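You operate a simulated robot arm through the tools that you are given. There is no shell and no other tool.

You are at the controls of a simulated robot arm. One attempt, no reset.

JOB
Roll the cover down, then lay the press plate on it with a short steel bar across each end.
Fine: put the roller back. Set down upright: hand roller.

The check looks at the end state, three seconds after you hand in, the way a careful person would. Anything else that was tipped, shoved, dropped, spilled or broken makes it a failure. A push-on lid holds only when it is set on centred and level and pressed home; a screw cap is set on level and turned clockwise until tight.

ROBOT AND FRAMES
A 7-joint arm with a two-finger parallel gripper, fixed in place. Base frame: the origin is at the foot of the arm, x ahead of it, y to its left, z up; the work surface is at about z = 780. Units: mm, degrees, N and s.
With the tool pointing down near the work surface it reaches from about 440 to 920 mm from the base axis. Its first joint turns from -143.0 to 143.0 degrees. Payload 3 kg.
Tool frame: the origin (TCP) lies between the finger pads and is the grasp point; the fingertips stand 30 mm ahead of it; z points along the fingers, y is the line along which they close. Largest opening 94 mm; finger width 28, thickness 10; the body of the gripper, 50 by 96 mm, starts 55 mm behind the TCP.
Orientation is that of the tool frame in the base frame, as a unit quaternion [x, y, z, w]. With the fingers straight down and closing along the base's y, the tool's x points along the base's -x, its y along +y and its z along -z.

CONTROLS
- The arm moves only by the tool step_arm. Its argument "motion" is a list of rows, each an object (a shift or turn left out is 0, a gripper value left out holds the last) with "delta_rot": the turn, a rotation vector about the base's x, y, z in rad, a list of three; "translation": the shift along the base's x, y, z in mm, a list of three; "gripper": the finger opening in mm, from 0 to 94. In form: [{"delta_rot": [ax, ay, az], "translation": [x, y, z], "gripper": gripper}, ...]. A call has 1 to 20 rows; each row shifts and turns the commanded pose from where the row before left it. Rows are played at 5 a second. More than 50 mm and 8.6 degrees between two rows, or a gripper value outside its range, and nothing of the call is played. A pose out of reach is approached as far as the arm can. The call stops where the force on the tool passes 90 N (or 10 N more than at its start, if that is more) or the arm is blocked; 0.2 s more then pass. The fingers move at their own pace (about 72 mm/s each) and stop on an object; they squeeze with about 24 N. The grip force told is the motor's: it shows also when the fingers shut on nothing. Time passes only in rows, and 0.2 s behind the last, so rows that do not move let the fingers close. The reply holds the time, the measured pose of the TCP, the force on the tool along the base axes, the opening and the grip force, in the units named above and with some noise, with the torque about the TCP (base axes, N m) and any sound that the robot's microphone picked up.
- Cameras (640 x 400 px; columns grow to the right, rows downward): "scene" is fixed at [50.3, 650.4, 1386.2]; the picture's right is [-0.52, -0.86, 0.00], its down [-0.55, 0.33, -0.77] and it looks along [0.66, -0.40, -0.64] (base axes); focal length 250 px, centre (320, 200). "wrist" rides on the gripper at [76, 14, -103] in the tool frame; the picture's right is [-0.18, 0.98, 0.00], its down [-0.75, -0.14, -0.64] and it looks along [-0.63, -0.12, 0.77] (tool axes); focal length 243 px, centre (320, 200). There is no depth. A picture from a camera that has moved, and an enlarged one, comes with that camera's place and axes in the base frame and with its lens.
- get_image(camera): a new picture of that camera. No time passes.
- enlarge(camera, box): a new picture of the part [left, top, right, bottom] of that camera's present view, enlarged. No time passes.
- sign_off(): hands the job in; it is judged then, once.

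Places have to be worked out from the pictures, the camera data and where the tool is seen. Open the gripper and draw the arm clear of the work before you hand the job in, unless the task says otherwise.

The tools are called after "Request:" by a JSON object that holds its "method" and its "body". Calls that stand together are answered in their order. step_arm: Moves the arm, as the interface text tells. Its arguments: {"type":"object","properties":{"motion":{"type":"array","items":{"type":"object","properties":{"delta_rot":{"type":"array","items":{"type":"number"}},"translation":{"type":"array","items":{"type":"number"}},"gripper":{"type":"number"}}}}},"required":["motion"]} The other tools are called the same way: get_image (camera) takes a picture; enlarge (camera, box) takes an enlarged picture of a part of a camera's view; sign_off () hands the job in.

At the start:

```text
time: 0.0
ee_pos: [553.0, 56.0, 1134.0]
ee_rot: [-0.001, 1.0, 0.0, 0.0]
force: [-1.3, -0.1, 0.5]
torque: [0.03, 0.0, 0.01]
gripper_width: 94.1
gripper_force: 0.0
```

scene: 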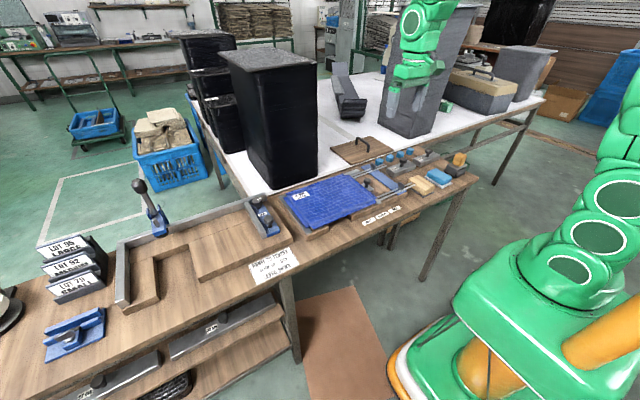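
wrist: 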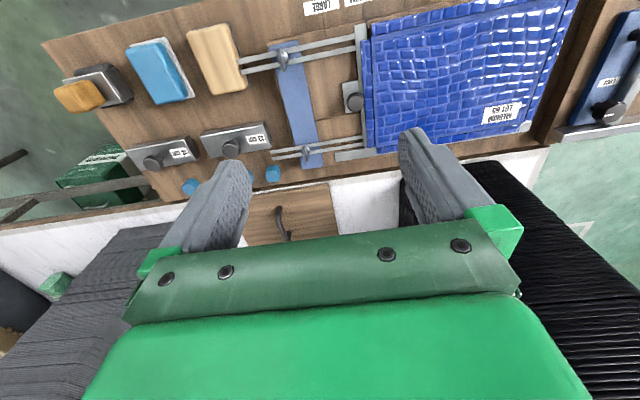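

I start by looking closely at the scene to identify the cover, roller, press plate and bars.

Request:
{"method": "enlarge", "body": {"camera": "scene", "box": [200, 120, 480, 295]}}

Request:
{"method": "enlarge", "body": {"camera": "scene", "box": [0, 160, 320, 400]}}

Request:
{"method": "enlarge", "body": {"camera": "wrist", "box": [0, 0, 320, 200]}}

Request:
{"method": "enlarge", "body": {"camera": "wrist", "box": [320, 0, 640, 200]}}

```text
2.29 times, centred on (340, 208) of scene
camera zoom: at [50.3, 650.4, 1386.2], right [-0.52, -0.86, 0.0], down [-0.55, 0.33, -0.77], along [0.66, -0.4, -0.64], focal length 571 px, centre (274, 183)
```

zoom: 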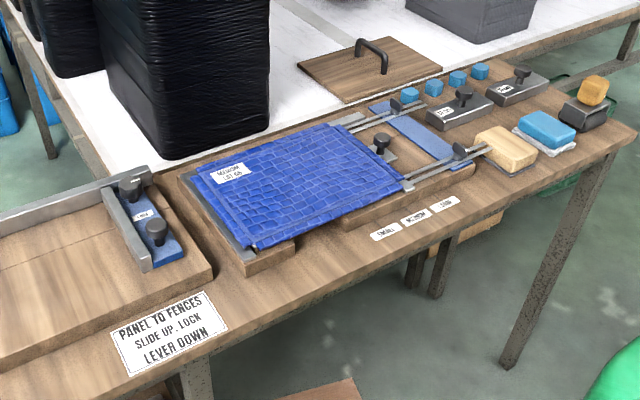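

```text
1.67 times, centred on (160, 280) of scene
camera zoom: at [50.3, 650.4, 1386.2], right [-0.52, -0.86, 0.0], down [-0.55, 0.33, -0.77], along [0.66, -0.4, -0.64], focal length 416 px, centre (587, 67)
```

zoom: 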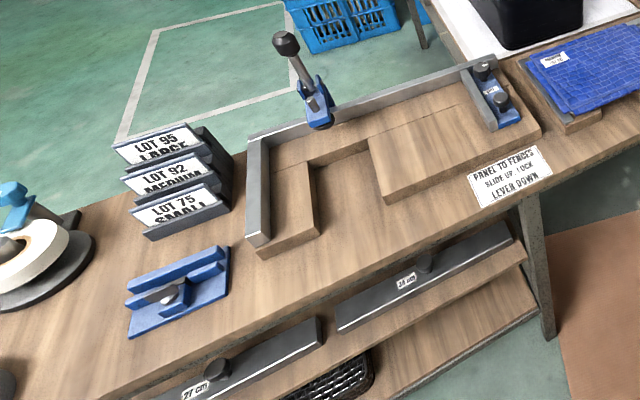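

```text
2.00 times, centred on (160, 100) of wrist
camera zoom: at [476.7, 71.2, 1237.0], right [0.18, 0.98, 0.0], down [0.75, -0.14, 0.64], along [0.63, -0.12, -0.77], focal length 485 px, centre (640, 400)
```

zoom: 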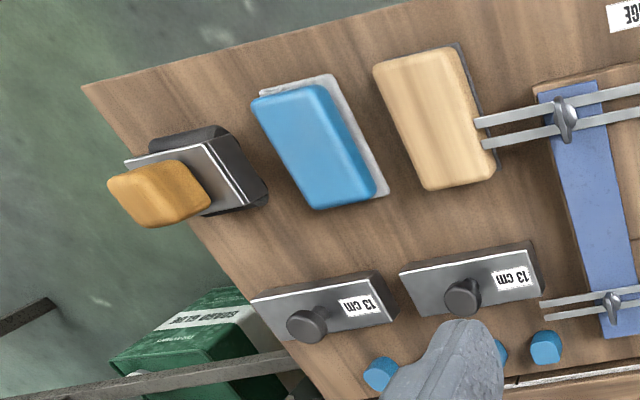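

```text
2.00 times, centred on (480, 100) of wrist
camera zoom: at [476.7, 71.2, 1237.0], right [0.18, 0.98, 0.0], down [0.75, -0.14, 0.64], along [0.63, -0.12, -0.77], focal length 485 px, centre (0, 400)
```

zoom: 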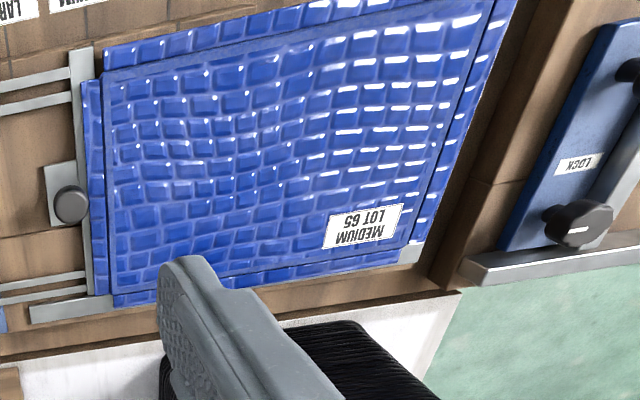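

The cover seems to be the blue crocodile-pattern panel, short 13 cm bars are to the right, the press plate may be the board with the handle. I enlarge individual items for detail.

Request:
{"method": "enlarge", "body": {"camera": "wrist", "box": [40, 50, 140, 115]}}

Request:
{"method": "enlarge", "body": {"camera": "scene", "box": [400, 140, 480, 190]}}

Request:
{"method": "enlarge", "body": {"camera": "scene", "box": [325, 125, 425, 190]}}

Request:
{"method": "enlarge", "body": {"camera": "scene", "box": [270, 160, 430, 245]}}

Request:
{"method": "enlarge", "body": {"camera": "scene", "box": [0, 230, 120, 400]}}

Request:
{"method": "enlarge", "body": {"camera": "scene", "box": [300, 0, 620, 170]}}

```text
6.15 times, centred on (90, 82) of wrist
camera zoom: at [476.7, 71.2, 1237.0], right [0.18, 0.98, 0.0], down [0.75, -0.14, 0.64], along [0.63, -0.12, -0.77], focal length 1493 px, centre (1735, 923)
```

zoom: 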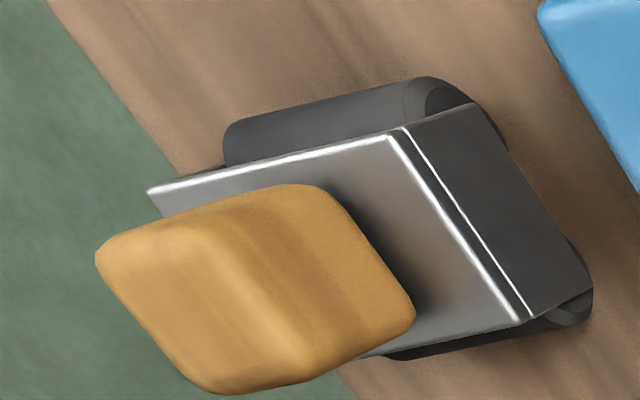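

```text
8.00 times, centred on (440, 165) of scene
camera zoom: at [50.3, 650.4, 1386.2], right [-0.52, -0.86, 0.0], down [-0.55, 0.33, -0.77], along [0.66, -0.4, -0.64], focal length 1999 px, centre (-640, 480)
```

zoom: 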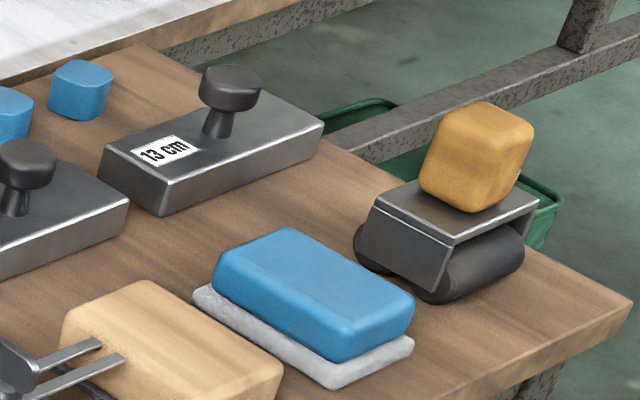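

```text
6.15 times, centred on (375, 158) of scene
camera zoom: at [50.3, 650.4, 1386.2], right [-0.52, -0.86, 0.0], down [-0.55, 0.33, -0.77], along [0.66, -0.4, -0.64], focal length 1538 px, centre (-18, 462)
```

zoom: 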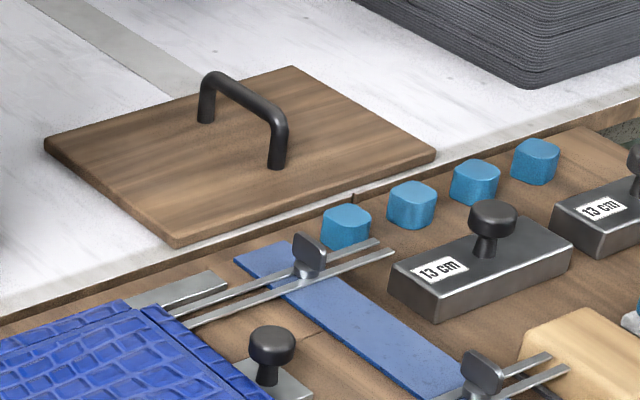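

```text
4.00 times, centred on (350, 202) of scene
camera zoom: at [50.3, 650.4, 1386.2], right [-0.52, -0.86, 0.0], down [-0.55, 0.33, -0.77], along [0.66, -0.4, -0.64], focal length 1000 px, centre (200, 190)
```

zoom: 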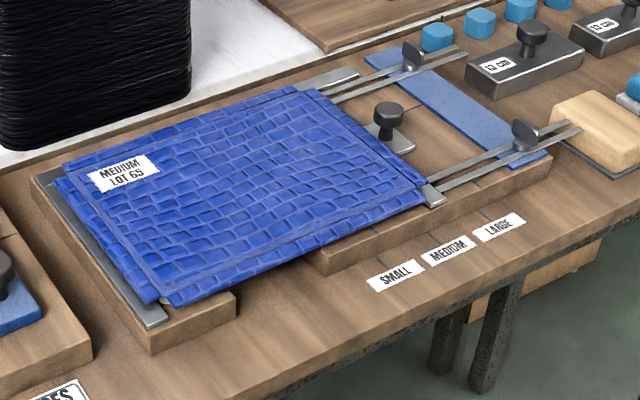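

```text
2.35 times, centred on (60, 315) of scene
camera zoom: at [50.3, 650.4, 1386.2], right [-0.52, -0.86, 0.0], down [-0.55, 0.33, -0.77], along [0.66, -0.4, -0.64], focal length 588 px, centre (932, -71)
```

zoom: 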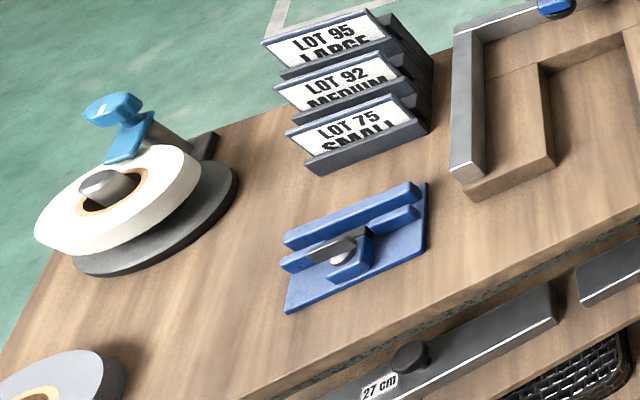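

```text
2.00 times, centred on (460, 85) of scene
camera zoom: at [50.3, 650.4, 1386.2], right [-0.52, -0.86, 0.0], down [-0.55, 0.33, -0.77], along [0.66, -0.4, -0.64], focal length 500 px, centre (40, 430)
```

zoom: 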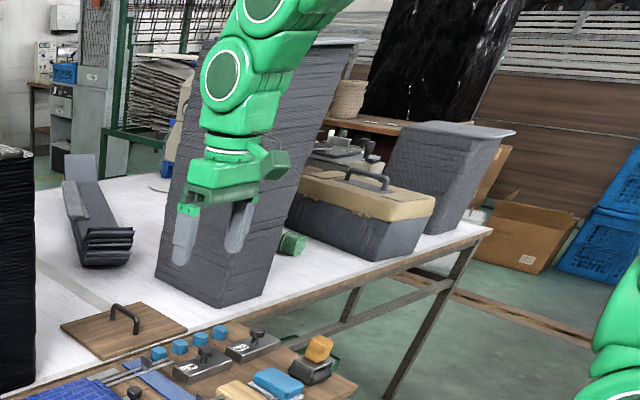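

The orange-handled device on the black cylinder looks like the hand roller; the board with the bow handle is the press plate. I move the wrist camera back and left to look down on the cover.

Request:
{"method": "step_arm", "body": {"motion": [{"translation": [-28, 30, 0]}, {"translation": [-28, 30, 0]}, {"translation": [-28, 30, 0]}, {"translation": [-28, 30, 0]}]}}

Request:
{"method": "get_image", "body": {"camera": "wrist"}}

```text
time: 1.0
ee_pos: [441.8, 175.7, 1133.2]
ee_rot: [0.001, 1.0, 0.0, 0.0]
force: [0.1, 0.7, 0.4]
torque: [0.03, -0.02, -0.02]
gripper_width: 94.1
gripper_force: 0.1
```

```text
taken
camera wrist: at [365.4, 190.6, 1236.3], right [0.19, 0.98, 0.0], down [0.75, -0.14, 0.64], along [0.63, -0.12, -0.77], focal length 243 px, centre (320, 200)
```

wrist: 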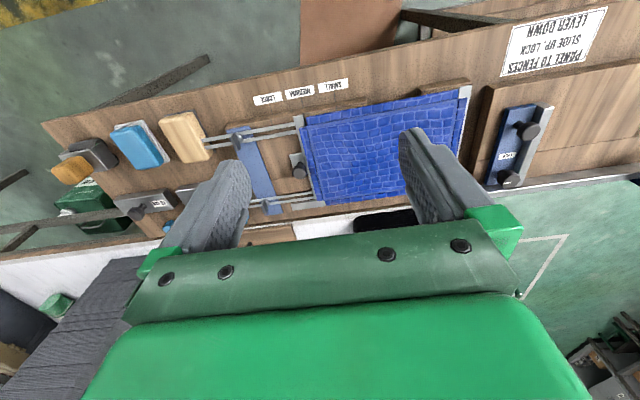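

Now the cover is fully in view; I enlarge it and the roller.

Request:
{"method": "enlarge", "body": {"camera": "wrist", "box": [260, 70, 500, 220]}}

Request:
{"method": "enlarge", "body": {"camera": "wrist", "box": [40, 90, 220, 210]}}

Request:
{"method": "enlarge", "body": {"camera": "wrist", "box": [200, 90, 320, 220]}}

```text
2.67 times, centred on (380, 145) of wrist
camera zoom: at [365.4, 190.6, 1236.3], right [0.19, 0.98, 0.0], down [0.75, -0.14, 0.64], along [0.63, -0.12, -0.77], focal length 647 px, centre (160, 347)
```

zoom: 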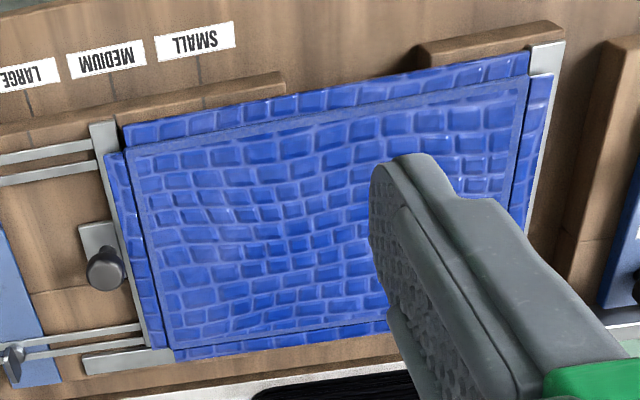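

```text
3.33 times, centred on (130, 150) of wrist
camera zoom: at [365.4, 190.6, 1236.3], right [0.19, 0.98, 0.0], down [0.75, -0.14, 0.64], along [0.63, -0.12, -0.77], focal length 809 px, centre (953, 367)
```

zoom: 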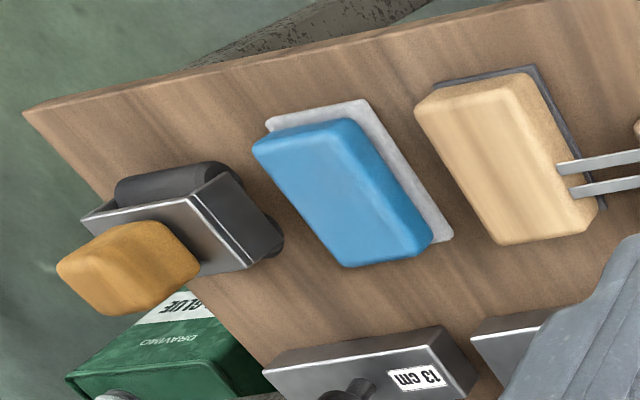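

```text
3.08 times, centred on (260, 155) of wrist
camera zoom: at [365.4, 190.6, 1236.3], right [0.19, 0.98, 0.0], down [0.75, -0.14, 0.64], along [0.63, -0.12, -0.77], focal length 746 px, centre (505, 338)
```

zoom: 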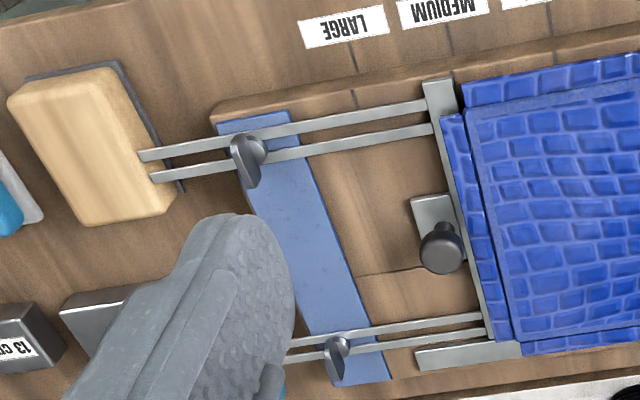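

The roller sits near x≈505, y≈-290. I rotate the tool -90° about z and go over there so that the wrist camera looks onto it from the +y side.

Request:
{"method": "step_arm", "body": {"motion": [{"translation": [5, -27, -4], "delta_rot": [0, 0, -0.1428]}, {"translation": [5, -27, -4], "delta_rot": [0, 0, -0.1428]}, {"translation": [5, -27, -4], "delta_rot": [0, 0, -0.1428]}, {"translation": [5, -27, -4], "delta_rot": [0, 0, -0.1428]}, {"translation": [5, -27, -4], "delta_rot": [0, 0, -0.1428]}, {"translation": [5, -27, -4], "delta_rot": [0, 0, -0.1428]}, {"translation": [5, -27, -4], "delta_rot": [0, 0, -0.1428]}, {"translation": [5, -27, -4], "delta_rot": [0, 0, -0.1428]}, {"translation": [5, -27, -4], "delta_rot": [0, 0, -0.1428]}, {"translation": [5, -27, -4], "delta_rot": [0, 0, -0.1428]}, {"translation": [5, -27, -4], "delta_rot": [0, 0, -0.1428]}]}}

Request:
{"method": "get_image", "body": {"camera": "wrist"}}

```text
time: 3.4
ee_pos: [496.4, -118.9, 1090.0]
ee_rot: [0.708, 0.707, -0.001, -0.001]
force: [-0.4, 0.8, 0.0]
torque: [0.02, 0.03, 0.03]
gripper_width: 94.0
gripper_force: 0.1
```

```text
taken
camera wrist: at [510.6, -43.3, 1192.6], right [0.98, -0.19, 0.0], down [-0.14, -0.75, 0.64], along [-0.12, -0.63, -0.77], focal length 243 px, centre (320, 200)
```

wrist: 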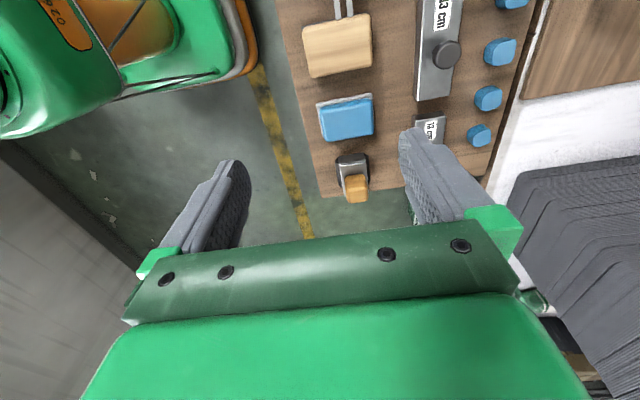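

The roller is seen at (353,178) of the wrist view; I enlarge it and the bars.

Request:
{"method": "enlarge", "body": {"camera": "wrist", "box": [310, 145, 400, 205]}}

Request:
{"method": "enlarge", "body": {"camera": "wrist", "box": [280, 0, 540, 160]}}

```text
6.67 times, centred on (355, 175) of wrist
camera zoom: at [510.6, -43.3, 1192.6], right [0.98, -0.19, 0.0], down [-0.14, -0.75, 0.64], along [-0.12, -0.63, -0.77], focal length 1618 px, centre (87, 367)
```

zoom: 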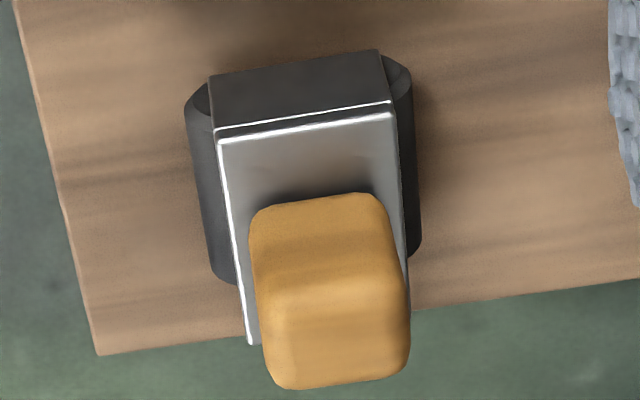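

```text
2.46 times, centred on (410, 80) of wrist
camera zoom: at [510.6, -43.3, 1192.6], right [0.98, -0.19, 0.0], down [-0.14, -0.75, 0.64], along [-0.12, -0.63, -0.77], focal length 597 px, centre (98, 495)
```

zoom: 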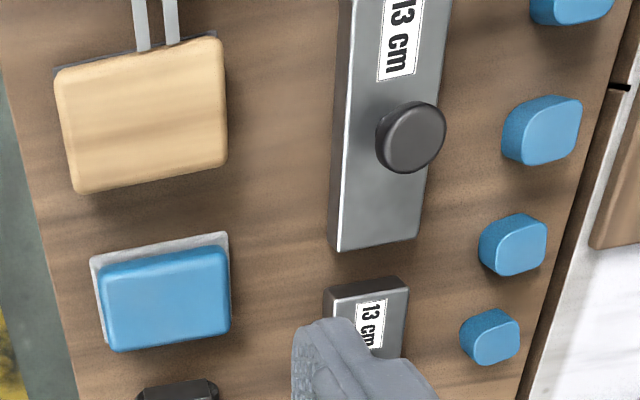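

Triangulating: handle top ≈ (524,-306,870), bracket top z≈828, roller axis along y. Before grasping I survey the bars and plate from above.

Request:
{"method": "step_arm", "body": {"motion": [{"translation": [35, 0, 0]}, {"translation": [35, 0, 0]}, {"translation": [35, 0, 0]}, {"translation": [35, 0, 0]}]}}

Request:
{"method": "get_image", "body": {"camera": "wrist"}}

Request:
{"method": "enlarge", "body": {"camera": "wrist", "box": [200, 0, 440, 150]}}

Request:
{"method": "enlarge", "body": {"camera": "wrist", "box": [380, 0, 620, 150]}}

```text
time: 4.4
ee_pos: [636.6, -119.5, 1090.9]
ee_rot: [0.707, 0.707, 0.0, 0.001]
force: [0.1, -1.0, -0.2]
torque: [-0.02, 0.0, -0.01]
gripper_width: 94.0
gripper_force: 0.1
```

```text
taken
camera wrist: at [651.0, -43.4, 1192.8], right [0.98, -0.18, 0.0], down [-0.14, -0.75, 0.64], along [-0.12, -0.63, -0.77], focal length 243 px, centre (320, 200)
```

wrist: 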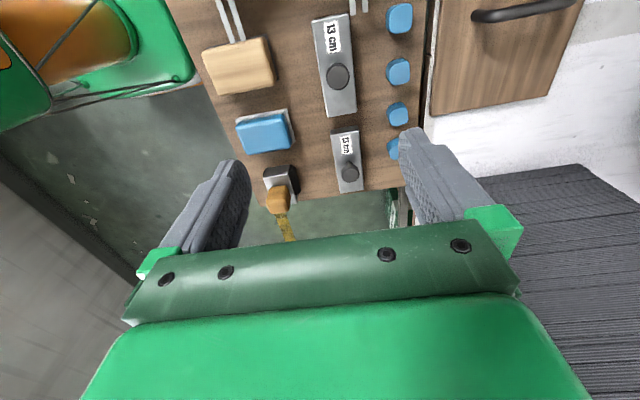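

```text
2.67 times, centred on (320, 75) of wrist
camera zoom: at [651.0, -43.4, 1192.8], right [0.98, -0.18, 0.0], down [-0.14, -0.75, 0.64], along [-0.12, -0.63, -0.77], focal length 647 px, centre (320, 533)
```

zoom: 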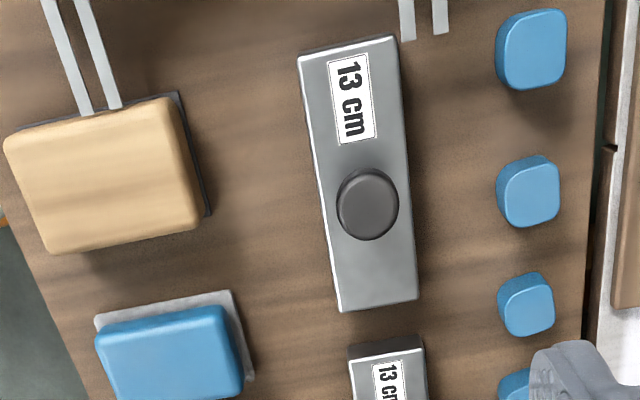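

```text
2.67 times, centred on (500, 75) of wrist
camera zoom: at [651.0, -43.4, 1192.8], right [0.98, -0.18, 0.0], down [-0.14, -0.75, 0.64], along [-0.12, -0.63, -0.77], focal length 647 px, centre (-160, 533)
```

zoom: 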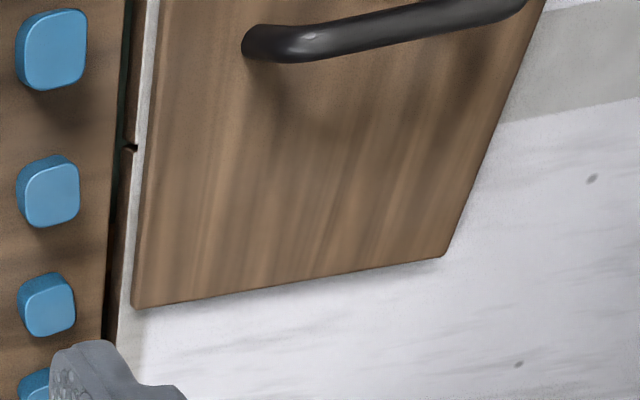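

Bar 1 top ≈ z 808, x 635–681, y −192…−65 with knob at (658,−129). I enlarge bar 2 and then shift toward the plate.

Request:
{"method": "enlarge", "body": {"camera": "wrist", "box": [290, 110, 410, 210]}}

Request:
{"method": "step_arm", "body": {"motion": [{"translation": [40, 24, 0]}, {"translation": [40, 24, 0]}, {"translation": [40, 24, 0]}, {"translation": [40, 24, 0]}]}}

Request:
{"method": "get_image", "body": {"camera": "wrist"}}

Request:
{"method": "enlarge", "body": {"camera": "wrist", "box": [200, 0, 440, 150]}}

```text
4.00 times, centred on (350, 160) of wrist
camera zoom: at [651.0, -43.4, 1192.8], right [0.98, -0.18, 0.0], down [-0.14, -0.75, 0.64], along [-0.12, -0.63, -0.77], focal length 970 px, centre (200, 360)
```

zoom: 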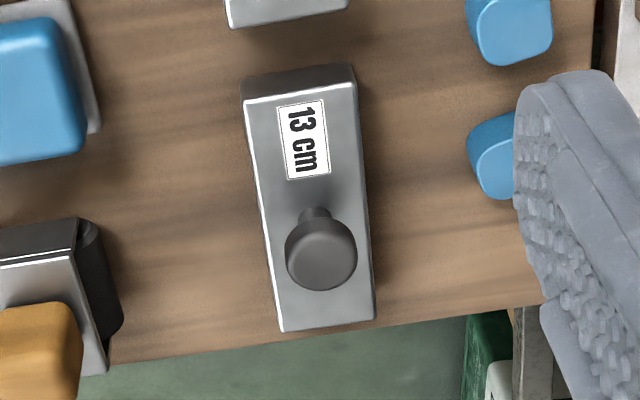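

```text
time: 5.4
ee_pos: [796.2, -22.5, 1089.7]
ee_rot: [0.707, 0.707, 0.001, 0.0]
force: [-0.2, -0.3, 0.3]
torque: [0.04, 0.03, -0.03]
gripper_width: 94.0
gripper_force: 0.1
```

```text
taken
camera wrist: at [809.8, 53.0, 1192.8], right [0.98, -0.18, 0.0], down [-0.14, -0.75, 0.64], along [-0.12, -0.63, -0.77], focal length 243 px, centre (320, 200)
```

wrist: 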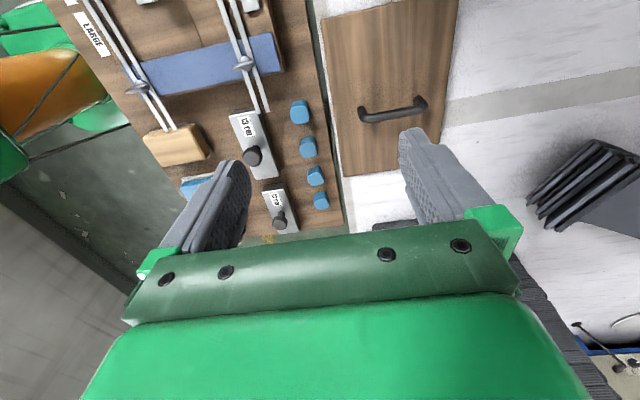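

```text
2.67 times, centred on (320, 75) of wrist
camera zoom: at [809.8, 53.0, 1192.8], right [0.98, -0.18, 0.0], down [-0.14, -0.75, 0.64], along [-0.12, -0.63, -0.77], focal length 647 px, centre (320, 533)
```

zoom: 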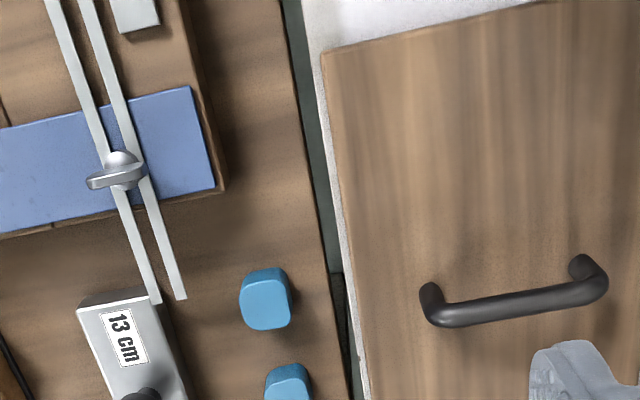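

Plate ≈ x 800–972, y −221…30, handle along x at y≈−94, z≈833. Now I go over the cover (x first to stay away from the black bins) to survey it from above.

Request:
{"method": "step_arm", "body": {"motion": [{"translation": [-42, 0, 0]}, {"translation": [-42, 0, 0]}, {"translation": [-42, 0, 0]}, {"translation": [-40, 10, 0]}, {"translation": [0, 45, 0]}, {"translation": [0, 45, 0]}, {"translation": [0, 45, 0]}, {"translation": [0, 45, 0]}, {"translation": [0, 45, 0]}, {"translation": [0, 45, 0]}, {"translation": [0, 45, 0]}]}}

Request:
{"method": "get_image", "body": {"camera": "wrist"}}

Request:
{"method": "enlarge", "body": {"camera": "wrist", "box": [200, 0, 456, 160]}}

```text
time: 7.8
ee_pos: [629.3, 301.6, 1089.0]
ee_rot: [0.707, 0.707, 0.0, 0.0]
force: [0.4, 0.3, 0.3]
torque: [0.02, -0.01, 0.03]
gripper_width: 94.0
gripper_force: 0.0
```

```text
taken
camera wrist: at [644.0, 378.5, 1192.5], right [0.98, -0.18, 0.0], down [-0.14, -0.75, 0.64], along [-0.12, -0.63, -0.77], focal length 243 px, centre (320, 200)
```

wrist: 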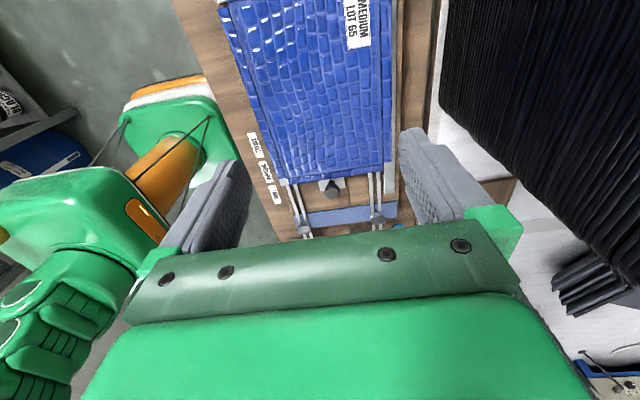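

```text
2.50 times, centred on (328, 80) of wrist
camera zoom: at [644.0, 378.5, 1192.5], right [0.98, -0.18, 0.0], down [-0.14, -0.75, 0.64], along [-0.12, -0.63, -0.77], focal length 606 px, centre (300, 500)
```

zoom: 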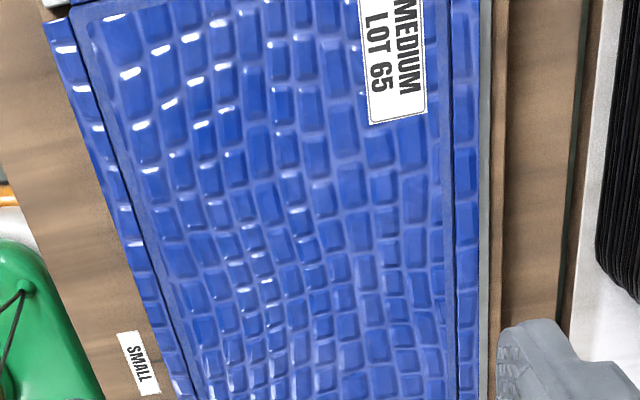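

The +y end is cut off; I back the camera 60 mm further in +y and re-image.

Request:
{"method": "step_arm", "body": {"motion": [{"translation": [-10, 30, 15]}, {"translation": [-10, 30, 15]}, {"translation": [0, 20, 15]}]}}

Request:
{"method": "enlarge", "body": {"camera": "wrist", "box": [180, 0, 468, 180]}}

Request:
{"method": "enlarge", "body": {"camera": "wrist", "box": [220, 0, 348, 80]}}

Request:
{"method": "enlarge", "body": {"camera": "wrist", "box": [320, 0, 448, 80]}}

Request:
{"method": "enlarge", "body": {"camera": "wrist", "box": [250, 120, 410, 220]}}

```text
time: 8.6
ee_pos: [609.4, 381.0, 1135.3]
ee_rot: [0.708, 0.706, -0.001, 0.0]
force: [0.3, 0.0, -0.4]
torque: [-0.02, 0.04, -0.01]
gripper_width: 94.0
gripper_force: 0.1
```

```text
2.22 times, centred on (324, 90) of wrist
camera zoom: at [623.6, 457.6, 1238.5], right [0.98, -0.19, 0.0], down [-0.14, -0.75, 0.64], along [-0.12, -0.63, -0.77], focal length 539 px, centre (311, 444)
```

zoom: 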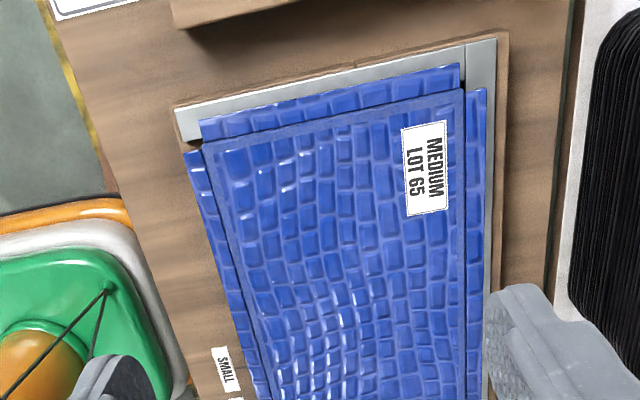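

```text
5.00 times, centred on (284, 40) of wrist
camera zoom: at [623.6, 457.6, 1238.5], right [0.98, -0.19, 0.0], down [-0.14, -0.75, 0.64], along [-0.12, -0.63, -0.77], focal length 1213 px, centre (500, 1000)
```

zoom: 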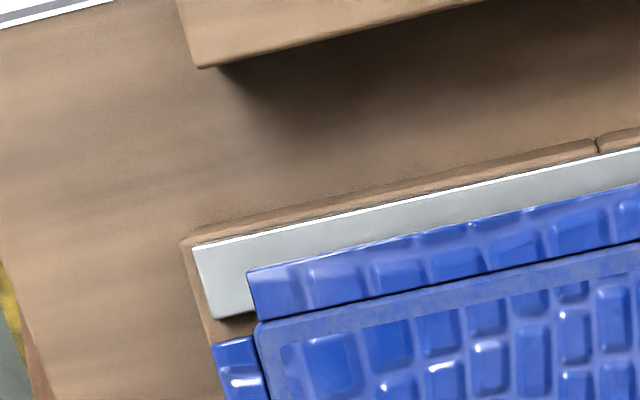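

```text
5.00 times, centred on (384, 40) of wrist
camera zoom: at [623.6, 457.6, 1238.5], right [0.98, -0.19, 0.0], down [-0.14, -0.75, 0.64], along [-0.12, -0.63, -0.77], focal length 1213 px, centre (0, 1000)
```

zoom: 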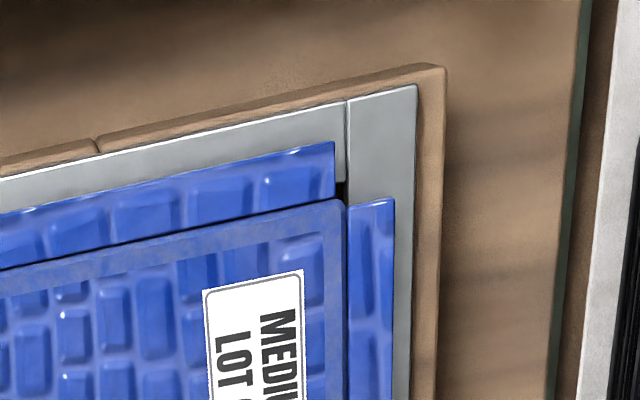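

```text
4.00 times, centred on (330, 170) of wrist
camera zoom: at [623.6, 457.6, 1238.5], right [0.98, -0.19, 0.0], down [-0.14, -0.75, 0.64], along [-0.12, -0.63, -0.77], focal length 970 px, centre (280, 320)
```

zoom: 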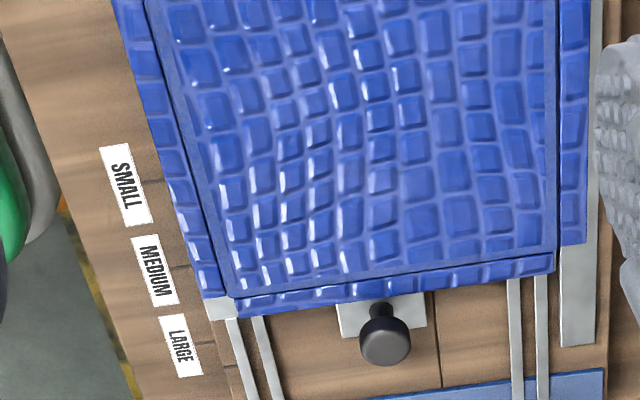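

I take high zooms of the scene camera at the cover's corners for triangulating height.

Request:
{"method": "enlarge", "body": {"camera": "scene", "box": [280, 195, 340, 240]}}

Request:
{"method": "enlarge", "body": {"camera": "scene", "box": [335, 165, 395, 225]}}

Request:
{"method": "enlarge", "body": {"camera": "scene", "box": [275, 170, 365, 225]}}

```text
8.89 times, centred on (310, 218) of scene
camera zoom: at [50.3, 650.4, 1386.2], right [-0.52, -0.86, 0.0], down [-0.55, 0.33, -0.77], along [0.66, -0.4, -0.64], focal length 2221 px, centre (409, 44)
```

zoom: 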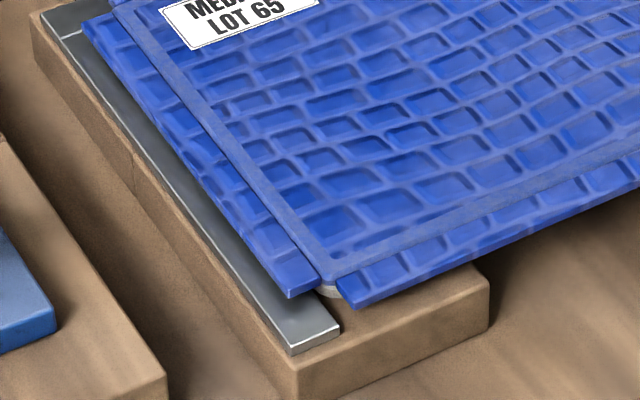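

```text
6.67 times, centred on (365, 195) of scene
camera zoom: at [50.3, 650.4, 1386.2], right [-0.52, -0.86, 0.0], down [-0.55, 0.33, -0.77], along [0.66, -0.4, -0.64], focal length 1666 px, centre (20, 233)
```

zoom: 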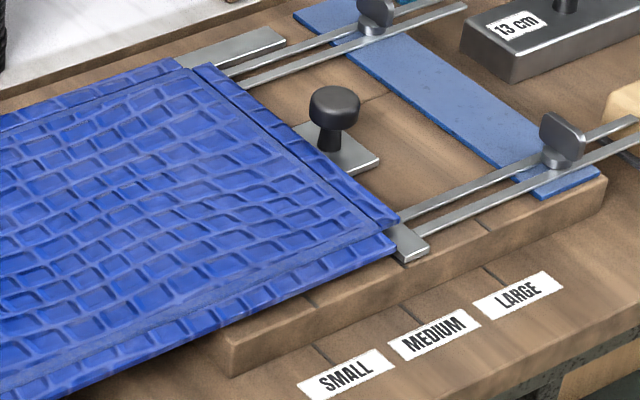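

```text
7.11 times, centred on (320, 198) of scene
camera zoom: at [50.3, 650.4, 1386.2], right [-0.52, -0.86, 0.0], down [-0.55, 0.33, -0.77], along [0.66, -0.4, -0.64], focal length 1777 px, centre (320, 218)
```

zoom: 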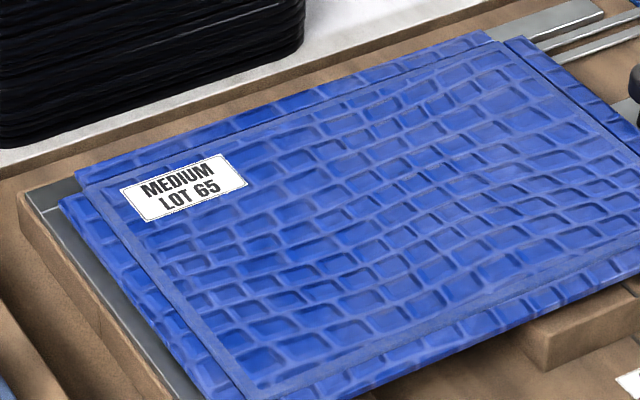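

Cover top is at z≈822, spanning x≈533–711, y≈138–392 (centre ≈ (622,265)). Now I travel to above the roller and stop at z≈960 with the fingers opened to 70 mm.

Request:
{"method": "step_arm", "body": {"motion": [{"translation": [-6, -46, 0]}, {"translation": [-6, -46, 0]}, {"translation": [-6, -46, 0]}, {"translation": [-6, -46, 0]}, {"translation": [-6, -46, 0]}, {"translation": [-6, -46, 0]}, {"translation": [-6, -46, 0]}, {"translation": [-6, -46, 0]}, {"translation": [-6, -46, 0]}, {"translation": [-6, -46, 0]}, {"translation": [-5, -46, 0]}, {"translation": [-5, -46, 0]}, {"translation": [-5, -46, 0]}, {"translation": [-5, -46, 0]}, {"translation": [-5, -42, 0]}, {"translation": [0, 0, -45], "gripper": 74}, {"translation": [0, 0, -45]}, {"translation": [0, 0, -45]}, {"translation": [0, 0, -40]}]}}

Request:
{"method": "get_image", "body": {"camera": "wrist"}}

Request:
{"method": "enlarge", "body": {"camera": "wrist", "box": [220, 60, 420, 200]}}

Request:
{"method": "enlarge", "body": {"camera": "scene", "box": [380, 90, 500, 190]}}

```text
time: 12.6
ee_pos: [525.9, -306.1, 960.5]
ee_rot: [0.707, 0.707, 0.0, 0.0]
force: [-0.1, -0.8, 0.7]
torque: [-0.01, 0.01, 0.02]
gripper_width: 74.1
gripper_force: 0.1
```

```text
taken
camera wrist: at [539.1, -229.2, 1062.2], right [0.98, -0.18, 0.0], down [-0.14, -0.75, 0.64], along [-0.12, -0.63, -0.77], focal length 243 px, centre (320, 200)
```

wrist: 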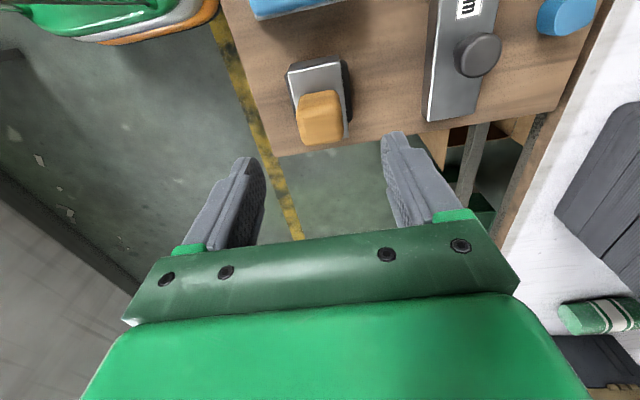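

```text
2.86 times, centred on (320, 130) of wrist
camera zoom: at [539.1, -229.2, 1062.2], right [0.98, -0.18, 0.0], down [-0.14, -0.75, 0.64], along [-0.12, -0.63, -0.77], focal length 693 px, centre (320, 400)
```

zoom: 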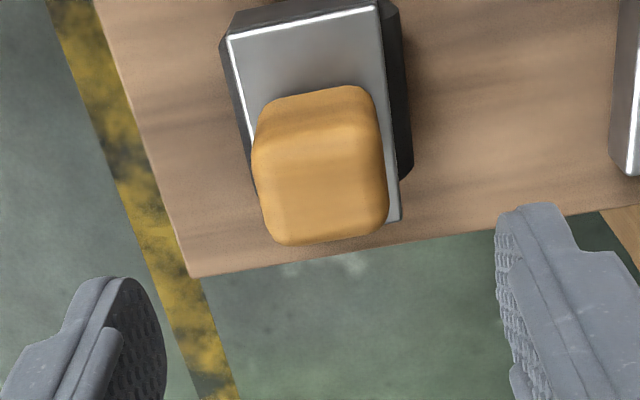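

```text
4.00 times, centred on (440, 140) of scene
camera zoom: at [50.3, 650.4, 1386.2], right [-0.52, -0.86, 0.0], down [-0.55, 0.33, -0.77], along [0.66, -0.4, -0.64], focal length 1000 px, centre (-160, 440)
```

zoom: 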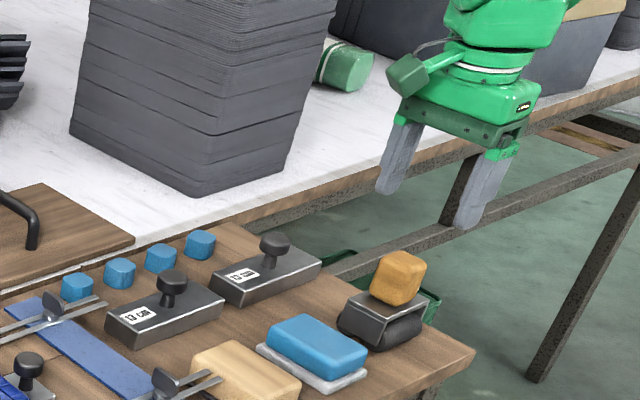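

Handle centre estimated at (524.5,−309), handle top z≈870, bracket top ≈828. I descend to TCP z=866 in steps with the fingers either side of it in x.

Request:
{"method": "step_arm", "body": {"motion": [{"translation": [-0.5, -3, -30]}, {"translation": [0, 0, -30]}, {"translation": [0, 0, -20]}, {"translation": [0, 0, -14]}]}}

Request:
{"method": "get_image", "body": {"camera": "wrist"}}

Request:
{"method": "enlarge", "body": {"camera": "scene", "box": [400, 120, 480, 190]}}

```text
time: 13.6
ee_pos: [525.1, -308.6, 865.2]
ee_rot: [0.707, 0.707, 0.0, 0.0]
force: [0.6, 0.4, 0.7]
torque: [0.0, 0.01, 0.02]
gripper_width: 73.9
gripper_force: 0.1
```

```text
taken
camera wrist: at [538.5, -231.7, 968.6], right [0.98, -0.18, 0.0], down [-0.14, -0.75, 0.64], along [-0.12, -0.63, -0.77], focal length 243 px, centre (320, 200)
```

wrist: 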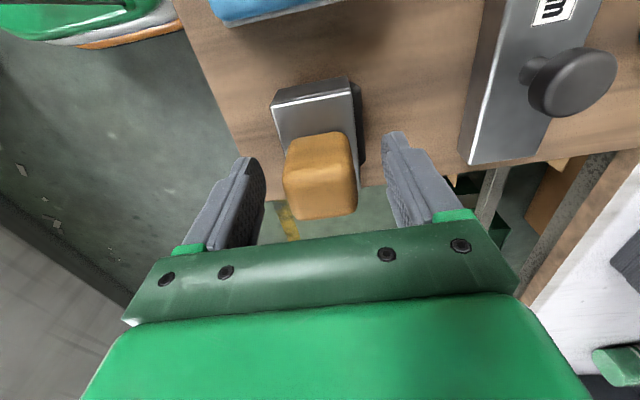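

```text
5.71 times, centred on (440, 155) of scene
camera zoom: at [50.3, 650.4, 1386.2], right [-0.52, -0.86, 0.0], down [-0.55, 0.33, -0.77], along [0.66, -0.4, -0.64], focal length 1428 px, centre (-366, 457)
```

zoom: 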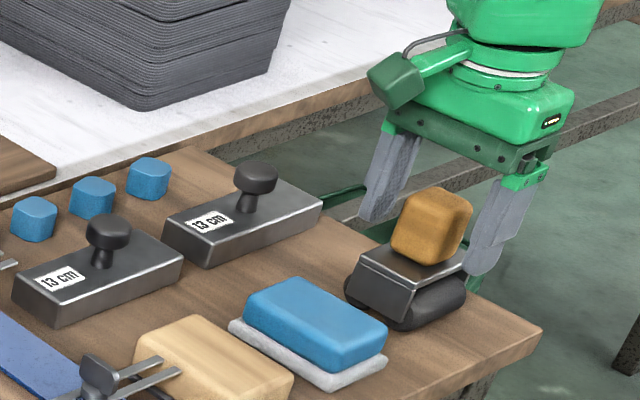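

The handle sits centred between the fingers, tips just above the bracket. I close the gripper.

Request:
{"method": "step_arm", "body": {"motion": [{"gripper": 50}, {"gripper": 42}, {"gripper": 30}, {"gripper": 20}, {"gripper": 20}]}}

Request:
{"method": "get_image", "body": {"camera": "wrist"}}

```text
time: 14.8
ee_pos: [525.2, -307.6, 866.2]
ee_rot: [0.708, 0.706, 0.0, -0.001]
force: [0.2, 0.1, -0.1]
torque: [0.04, 0.03, 0.0]
gripper_width: 42.1
gripper_force: 24.3
```

```text
taken
camera wrist: at [538.7, -231.9, 968.6], right [0.98, -0.18, 0.0], down [-0.14, -0.75, 0.64], along [-0.12, -0.63, -0.77], focal length 243 px, centre (320, 200)
```

wrist: 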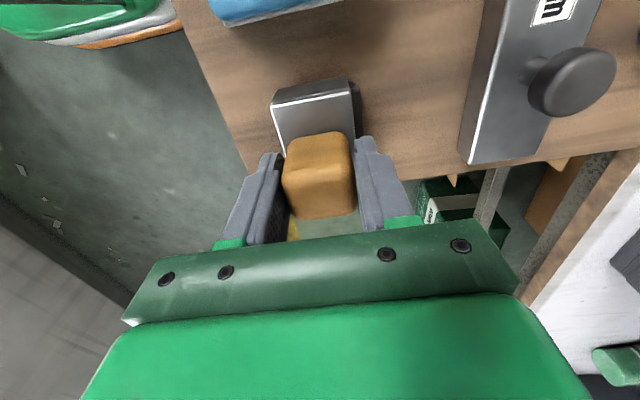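

Gripped (42.1 mm opening, 24 N). I lift gently and check weight and appearance; I'll return it to this same commanded pose later (524.5, −309, 866).

Request:
{"method": "step_arm", "body": {"motion": [{"translation": [0, 0, 4]}, {"translation": [0, 0, 10]}, {"translation": [0, 0, 20]}, {"translation": [0, 0, 30]}, {"translation": [0, 0, 30]}]}}

Request:
{"method": "get_image", "body": {"camera": "wrist"}}

Request:
{"method": "enlarge", "body": {"camera": "scene", "box": [400, 90, 480, 190]}}

```text
time: 16.0
ee_pos: [524.0, -309.1, 960.7]
ee_rot: [0.707, 0.707, 0.001, 0.0]
force: [-1.0, 0.5, -2.2]
torque: [-0.01, -0.01, -0.02]
gripper_width: 42.2
gripper_force: 24.4
```

```text
taken
camera wrist: at [537.8, -231.7, 1062.8], right [0.98, -0.18, 0.0], down [-0.14, -0.75, 0.64], along [-0.12, -0.63, -0.77], focal length 243 px, centre (320, 200)
```

wrist: 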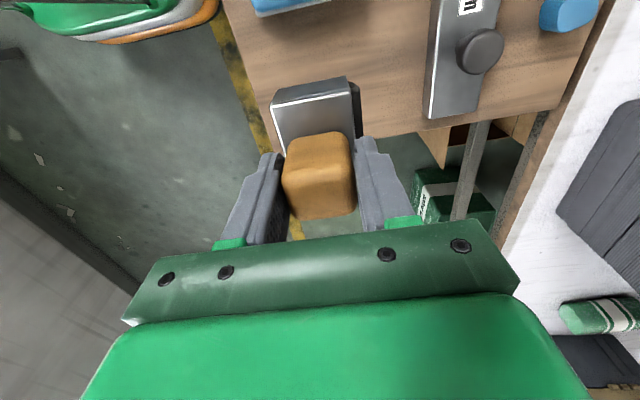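

```text
4.00 times, centred on (440, 140) of scene
camera zoom: at [50.3, 650.4, 1386.2], right [-0.52, -0.86, 0.0], down [-0.55, 0.33, -0.77], along [0.66, -0.4, -0.64], focal length 1000 px, centre (-160, 440)
```

zoom: 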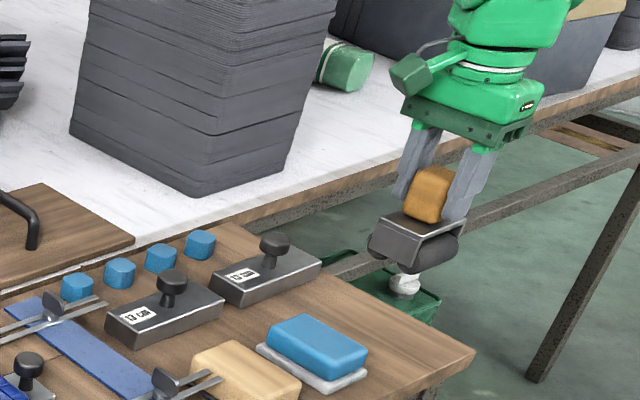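

Roller lifted securely, about 2–3 N. I look at its underside more closely.

Request:
{"method": "enlarge", "body": {"camera": "scene", "box": [425, 125, 465, 165]}}

```text
10.00 times, centred on (445, 145) of scene
camera zoom: at [50.3, 650.4, 1386.2], right [-0.52, -0.86, 0.0], down [-0.55, 0.33, -0.77], along [0.66, -0.4, -0.64], focal length 2499 px, centre (-930, 750)
```

zoom: 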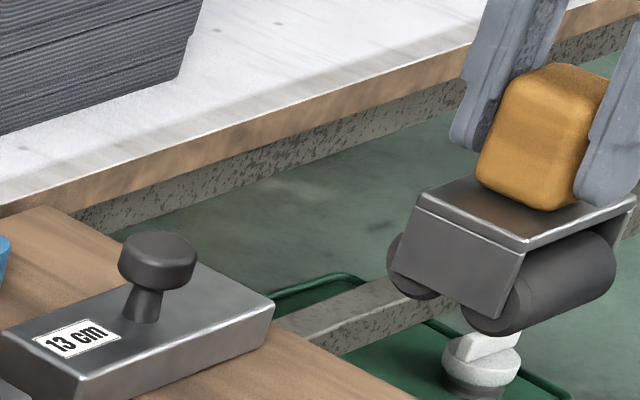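

It has two parallel rollers with axes along y, so I'll roll along x in strips. I carry it at z≈985 to above the cover's near −y corner (549,168).

Request:
{"method": "step_arm", "body": {"motion": [{"translation": [0, 0, 24]}, {"translation": [2, 40, 0]}, {"translation": [2, 44, 0]}, {"translation": [2, 44, 0]}, {"translation": [2, 44, 0]}, {"translation": [2, 44, 0]}, {"translation": [2, 44, 0]}, {"translation": [2, 44, 0]}, {"translation": [2, 44, 0]}, {"translation": [2, 44, 0]}, {"translation": [3.5, 44, 0]}, {"translation": [3, 41, 0]}]}}

Request:
{"method": "get_image", "body": {"camera": "scene"}}

Request:
{"method": "get_image", "body": {"camera": "wrist"}}

```text
time: 18.6
ee_pos: [550.6, 169.0, 984.0]
ee_rot: [0.707, 0.708, 0.0, 0.0]
force: [0.0, -0.1, -2.2]
torque: [-0.02, -0.03, 0.01]
gripper_width: 42.2
gripper_force: 23.7
```

```text
taken
```

scene: 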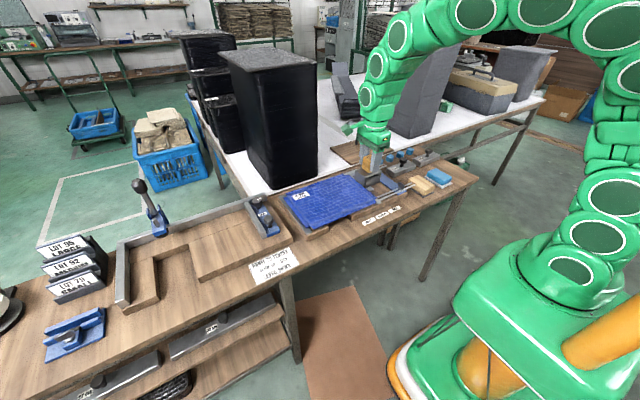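

```text
taken
camera wrist: at [563.2, 246.0, 1087.2], right [0.98, -0.18, 0.0], down [-0.14, -0.75, 0.64], along [-0.12, -0.63, -0.77], focal length 243 px, centre (320, 200)
```

wrist: 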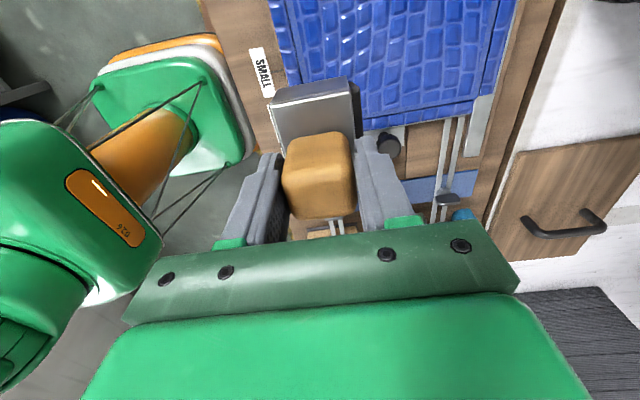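

Now I move to (590,168) over the cover and lower toward it, finishing above the expected contact (~908).

Request:
{"method": "step_arm", "body": {"motion": [{"translation": [40, 0, -20]}, {"translation": [0, 0, -20]}, {"translation": [0, 0, -15]}, {"translation": [0, 0, -8]}]}}

Request:
{"method": "enlarge", "body": {"camera": "scene", "box": [320, 130, 420, 220]}}

```text
time: 19.6
ee_pos: [589.6, 169.2, 921.3]
ee_rot: [0.707, 0.707, 0.0, 0.0]
force: [-0.1, 0.5, -2.9]
torque: [0.0, -0.02, 0.03]
gripper_width: 42.3
gripper_force: 23.8
```

```text
4.44 times, centred on (370, 175) of scene
camera zoom: at [50.3, 650.4, 1386.2], right [-0.52, -0.86, 0.0], down [-0.55, 0.33, -0.77], along [0.66, -0.4, -0.64], focal length 1111 px, centre (98, 311)
```

zoom: 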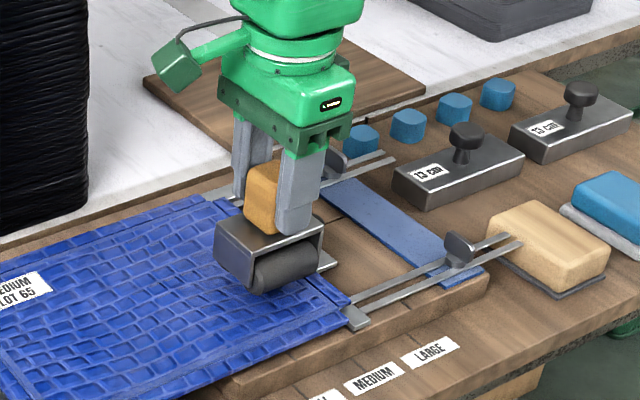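

Roller hovers just above the cover at the −y side. I lower in 2 mm steps to find contact.

Request:
{"method": "step_arm", "body": {"motion": [{"translation": [0, 0, -2]}, {"translation": [0, 0, -2]}, {"translation": [0, 0, -2]}, {"translation": [0, 0, -2]}]}}

```text
time: 20.6
ee_pos: [589.3, 167.8, 913.9]
ee_rot: [0.707, 0.707, 0.001, 0.0]
force: [0.1, -0.9, -2.6]
torque: [-0.01, 0.0, -0.02]
gripper_width: 42.2
gripper_force: 24.0
```

No contact yet at z≈913; continuing in 1 mm steps.

Request:
{"method": "step_arm", "body": {"motion": [{"translation": [0, 0, -1]}, {"translation": [0, 0, -1]}, {"translation": [0, 0, -1]}]}}

```text
time: 21.4
ee_pos: [589.8, 168.4, 909.6]
ee_rot: [0.707, 0.708, 0.001, 0.0]
force: [0.1, 0.8, -3.0]
torque: [-0.01, 0.01, -0.01]
gripper_width: 42.5
gripper_force: 24.0
```

Request:
{"method": "step_arm", "body": {"motion": [{"translation": [0, 0, -1]}, {"translation": [0, 0, -1]}, {"translation": [0, 0, -1]}]}}

Request:
{"method": "enlarge", "body": {"camera": "scene", "box": [350, 165, 410, 205]}}

```text
time: 22.2
ee_pos: [588.4, 168.1, 908.8]
ee_rot: [0.707, 0.707, 0.0, 0.0]
force: [-0.6, 0.1, -1.7]
torque: [0.03, -0.01, -0.03]
gripper_width: 42.2
gripper_force: 24.3
```

```text
10.00 times, centred on (380, 185) of scene
camera zoom: at [50.3, 650.4, 1386.2], right [-0.52, -0.86, 0.0], down [-0.55, 0.33, -0.77], along [0.66, -0.4, -0.64], focal length 2499 px, centre (-280, 350)
```

zoom: 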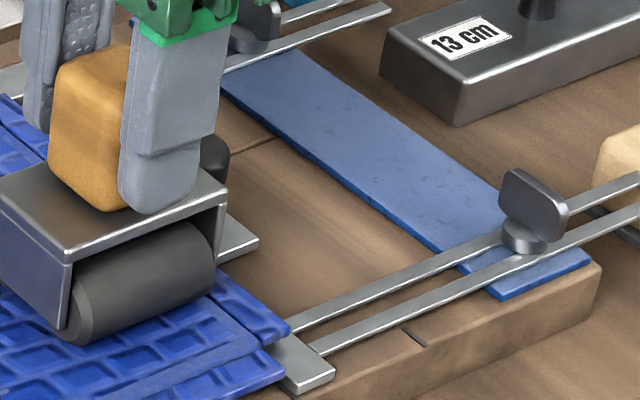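

The force is beginning to lighten (−2.7→−1.7), so contact is near; one more small descent.

Request:
{"method": "step_arm", "body": {"motion": [{"translation": [0, 0, -1]}, {"translation": [0, 0, -1]}]}}

```text
time: 22.8
ee_pos: [589.3, 167.5, 905.5]
ee_rot: [0.707, 0.707, 0.001, 0.001]
force: [1.5, -2.5, 15.0]
torque: [0.28, -0.13, -0.05]
gripper_width: 42.1
gripper_force: 23.7
```

Contact at about z=906.5 with ~17 N of press now. I roll toward the near edge (x→549) at this depth.

Request:
{"method": "step_arm", "body": {"motion": [{"translation": [-8, 0, 0]}, {"translation": [-8, 0, 0]}, {"translation": [-8, 0, 0]}, {"translation": [-8, 0, 0]}, {"translation": [-7.5, 0, 0]}]}}

Request:
{"method": "enlarge", "body": {"camera": "scene", "box": [290, 150, 410, 235]}}

```text
time: 24.0
ee_pos: [549.4, 168.0, 905.6]
ee_rot: [0.707, 0.707, 0.0, -0.001]
force: [-0.9, -2.8, 0.9]
torque: [-0.3, 0.06, -0.01]
gripper_width: 42.2
gripper_force: 24.4
```

```text
4.71 times, centred on (350, 192) of scene
camera zoom: at [50.3, 650.4, 1386.2], right [-0.52, -0.86, 0.0], down [-0.55, 0.33, -0.77], along [0.66, -0.4, -0.64], focal length 1176 px, centre (179, 235)
```

zoom: 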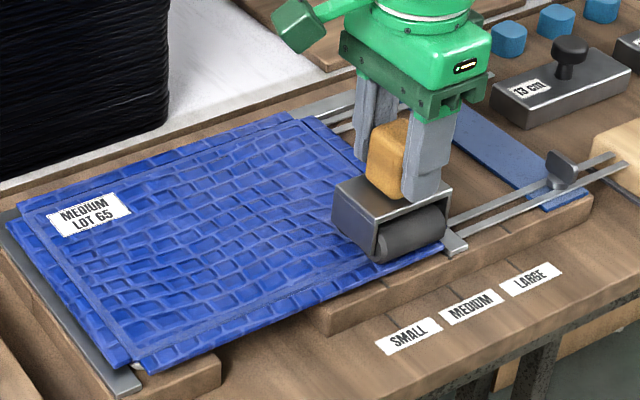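

Contact weakened to ~3.5 N near the edge, so I lower 1 mm and read the force before rolling in +x.

Request:
{"method": "step_arm", "body": {"motion": [{"translation": [0, 0, -0.7]}, {"translation": [0, 0, -0.7]}]}}

```text
time: 24.6
ee_pos: [550.2, 168.8, 904.8]
ee_rot: [0.707, 0.707, 0.001, 0.001]
force: [-1.5, -2.7, 15.9]
torque: [-0.22, 0.04, -0.01]
gripper_width: 42.2
gripper_force: 23.8
```

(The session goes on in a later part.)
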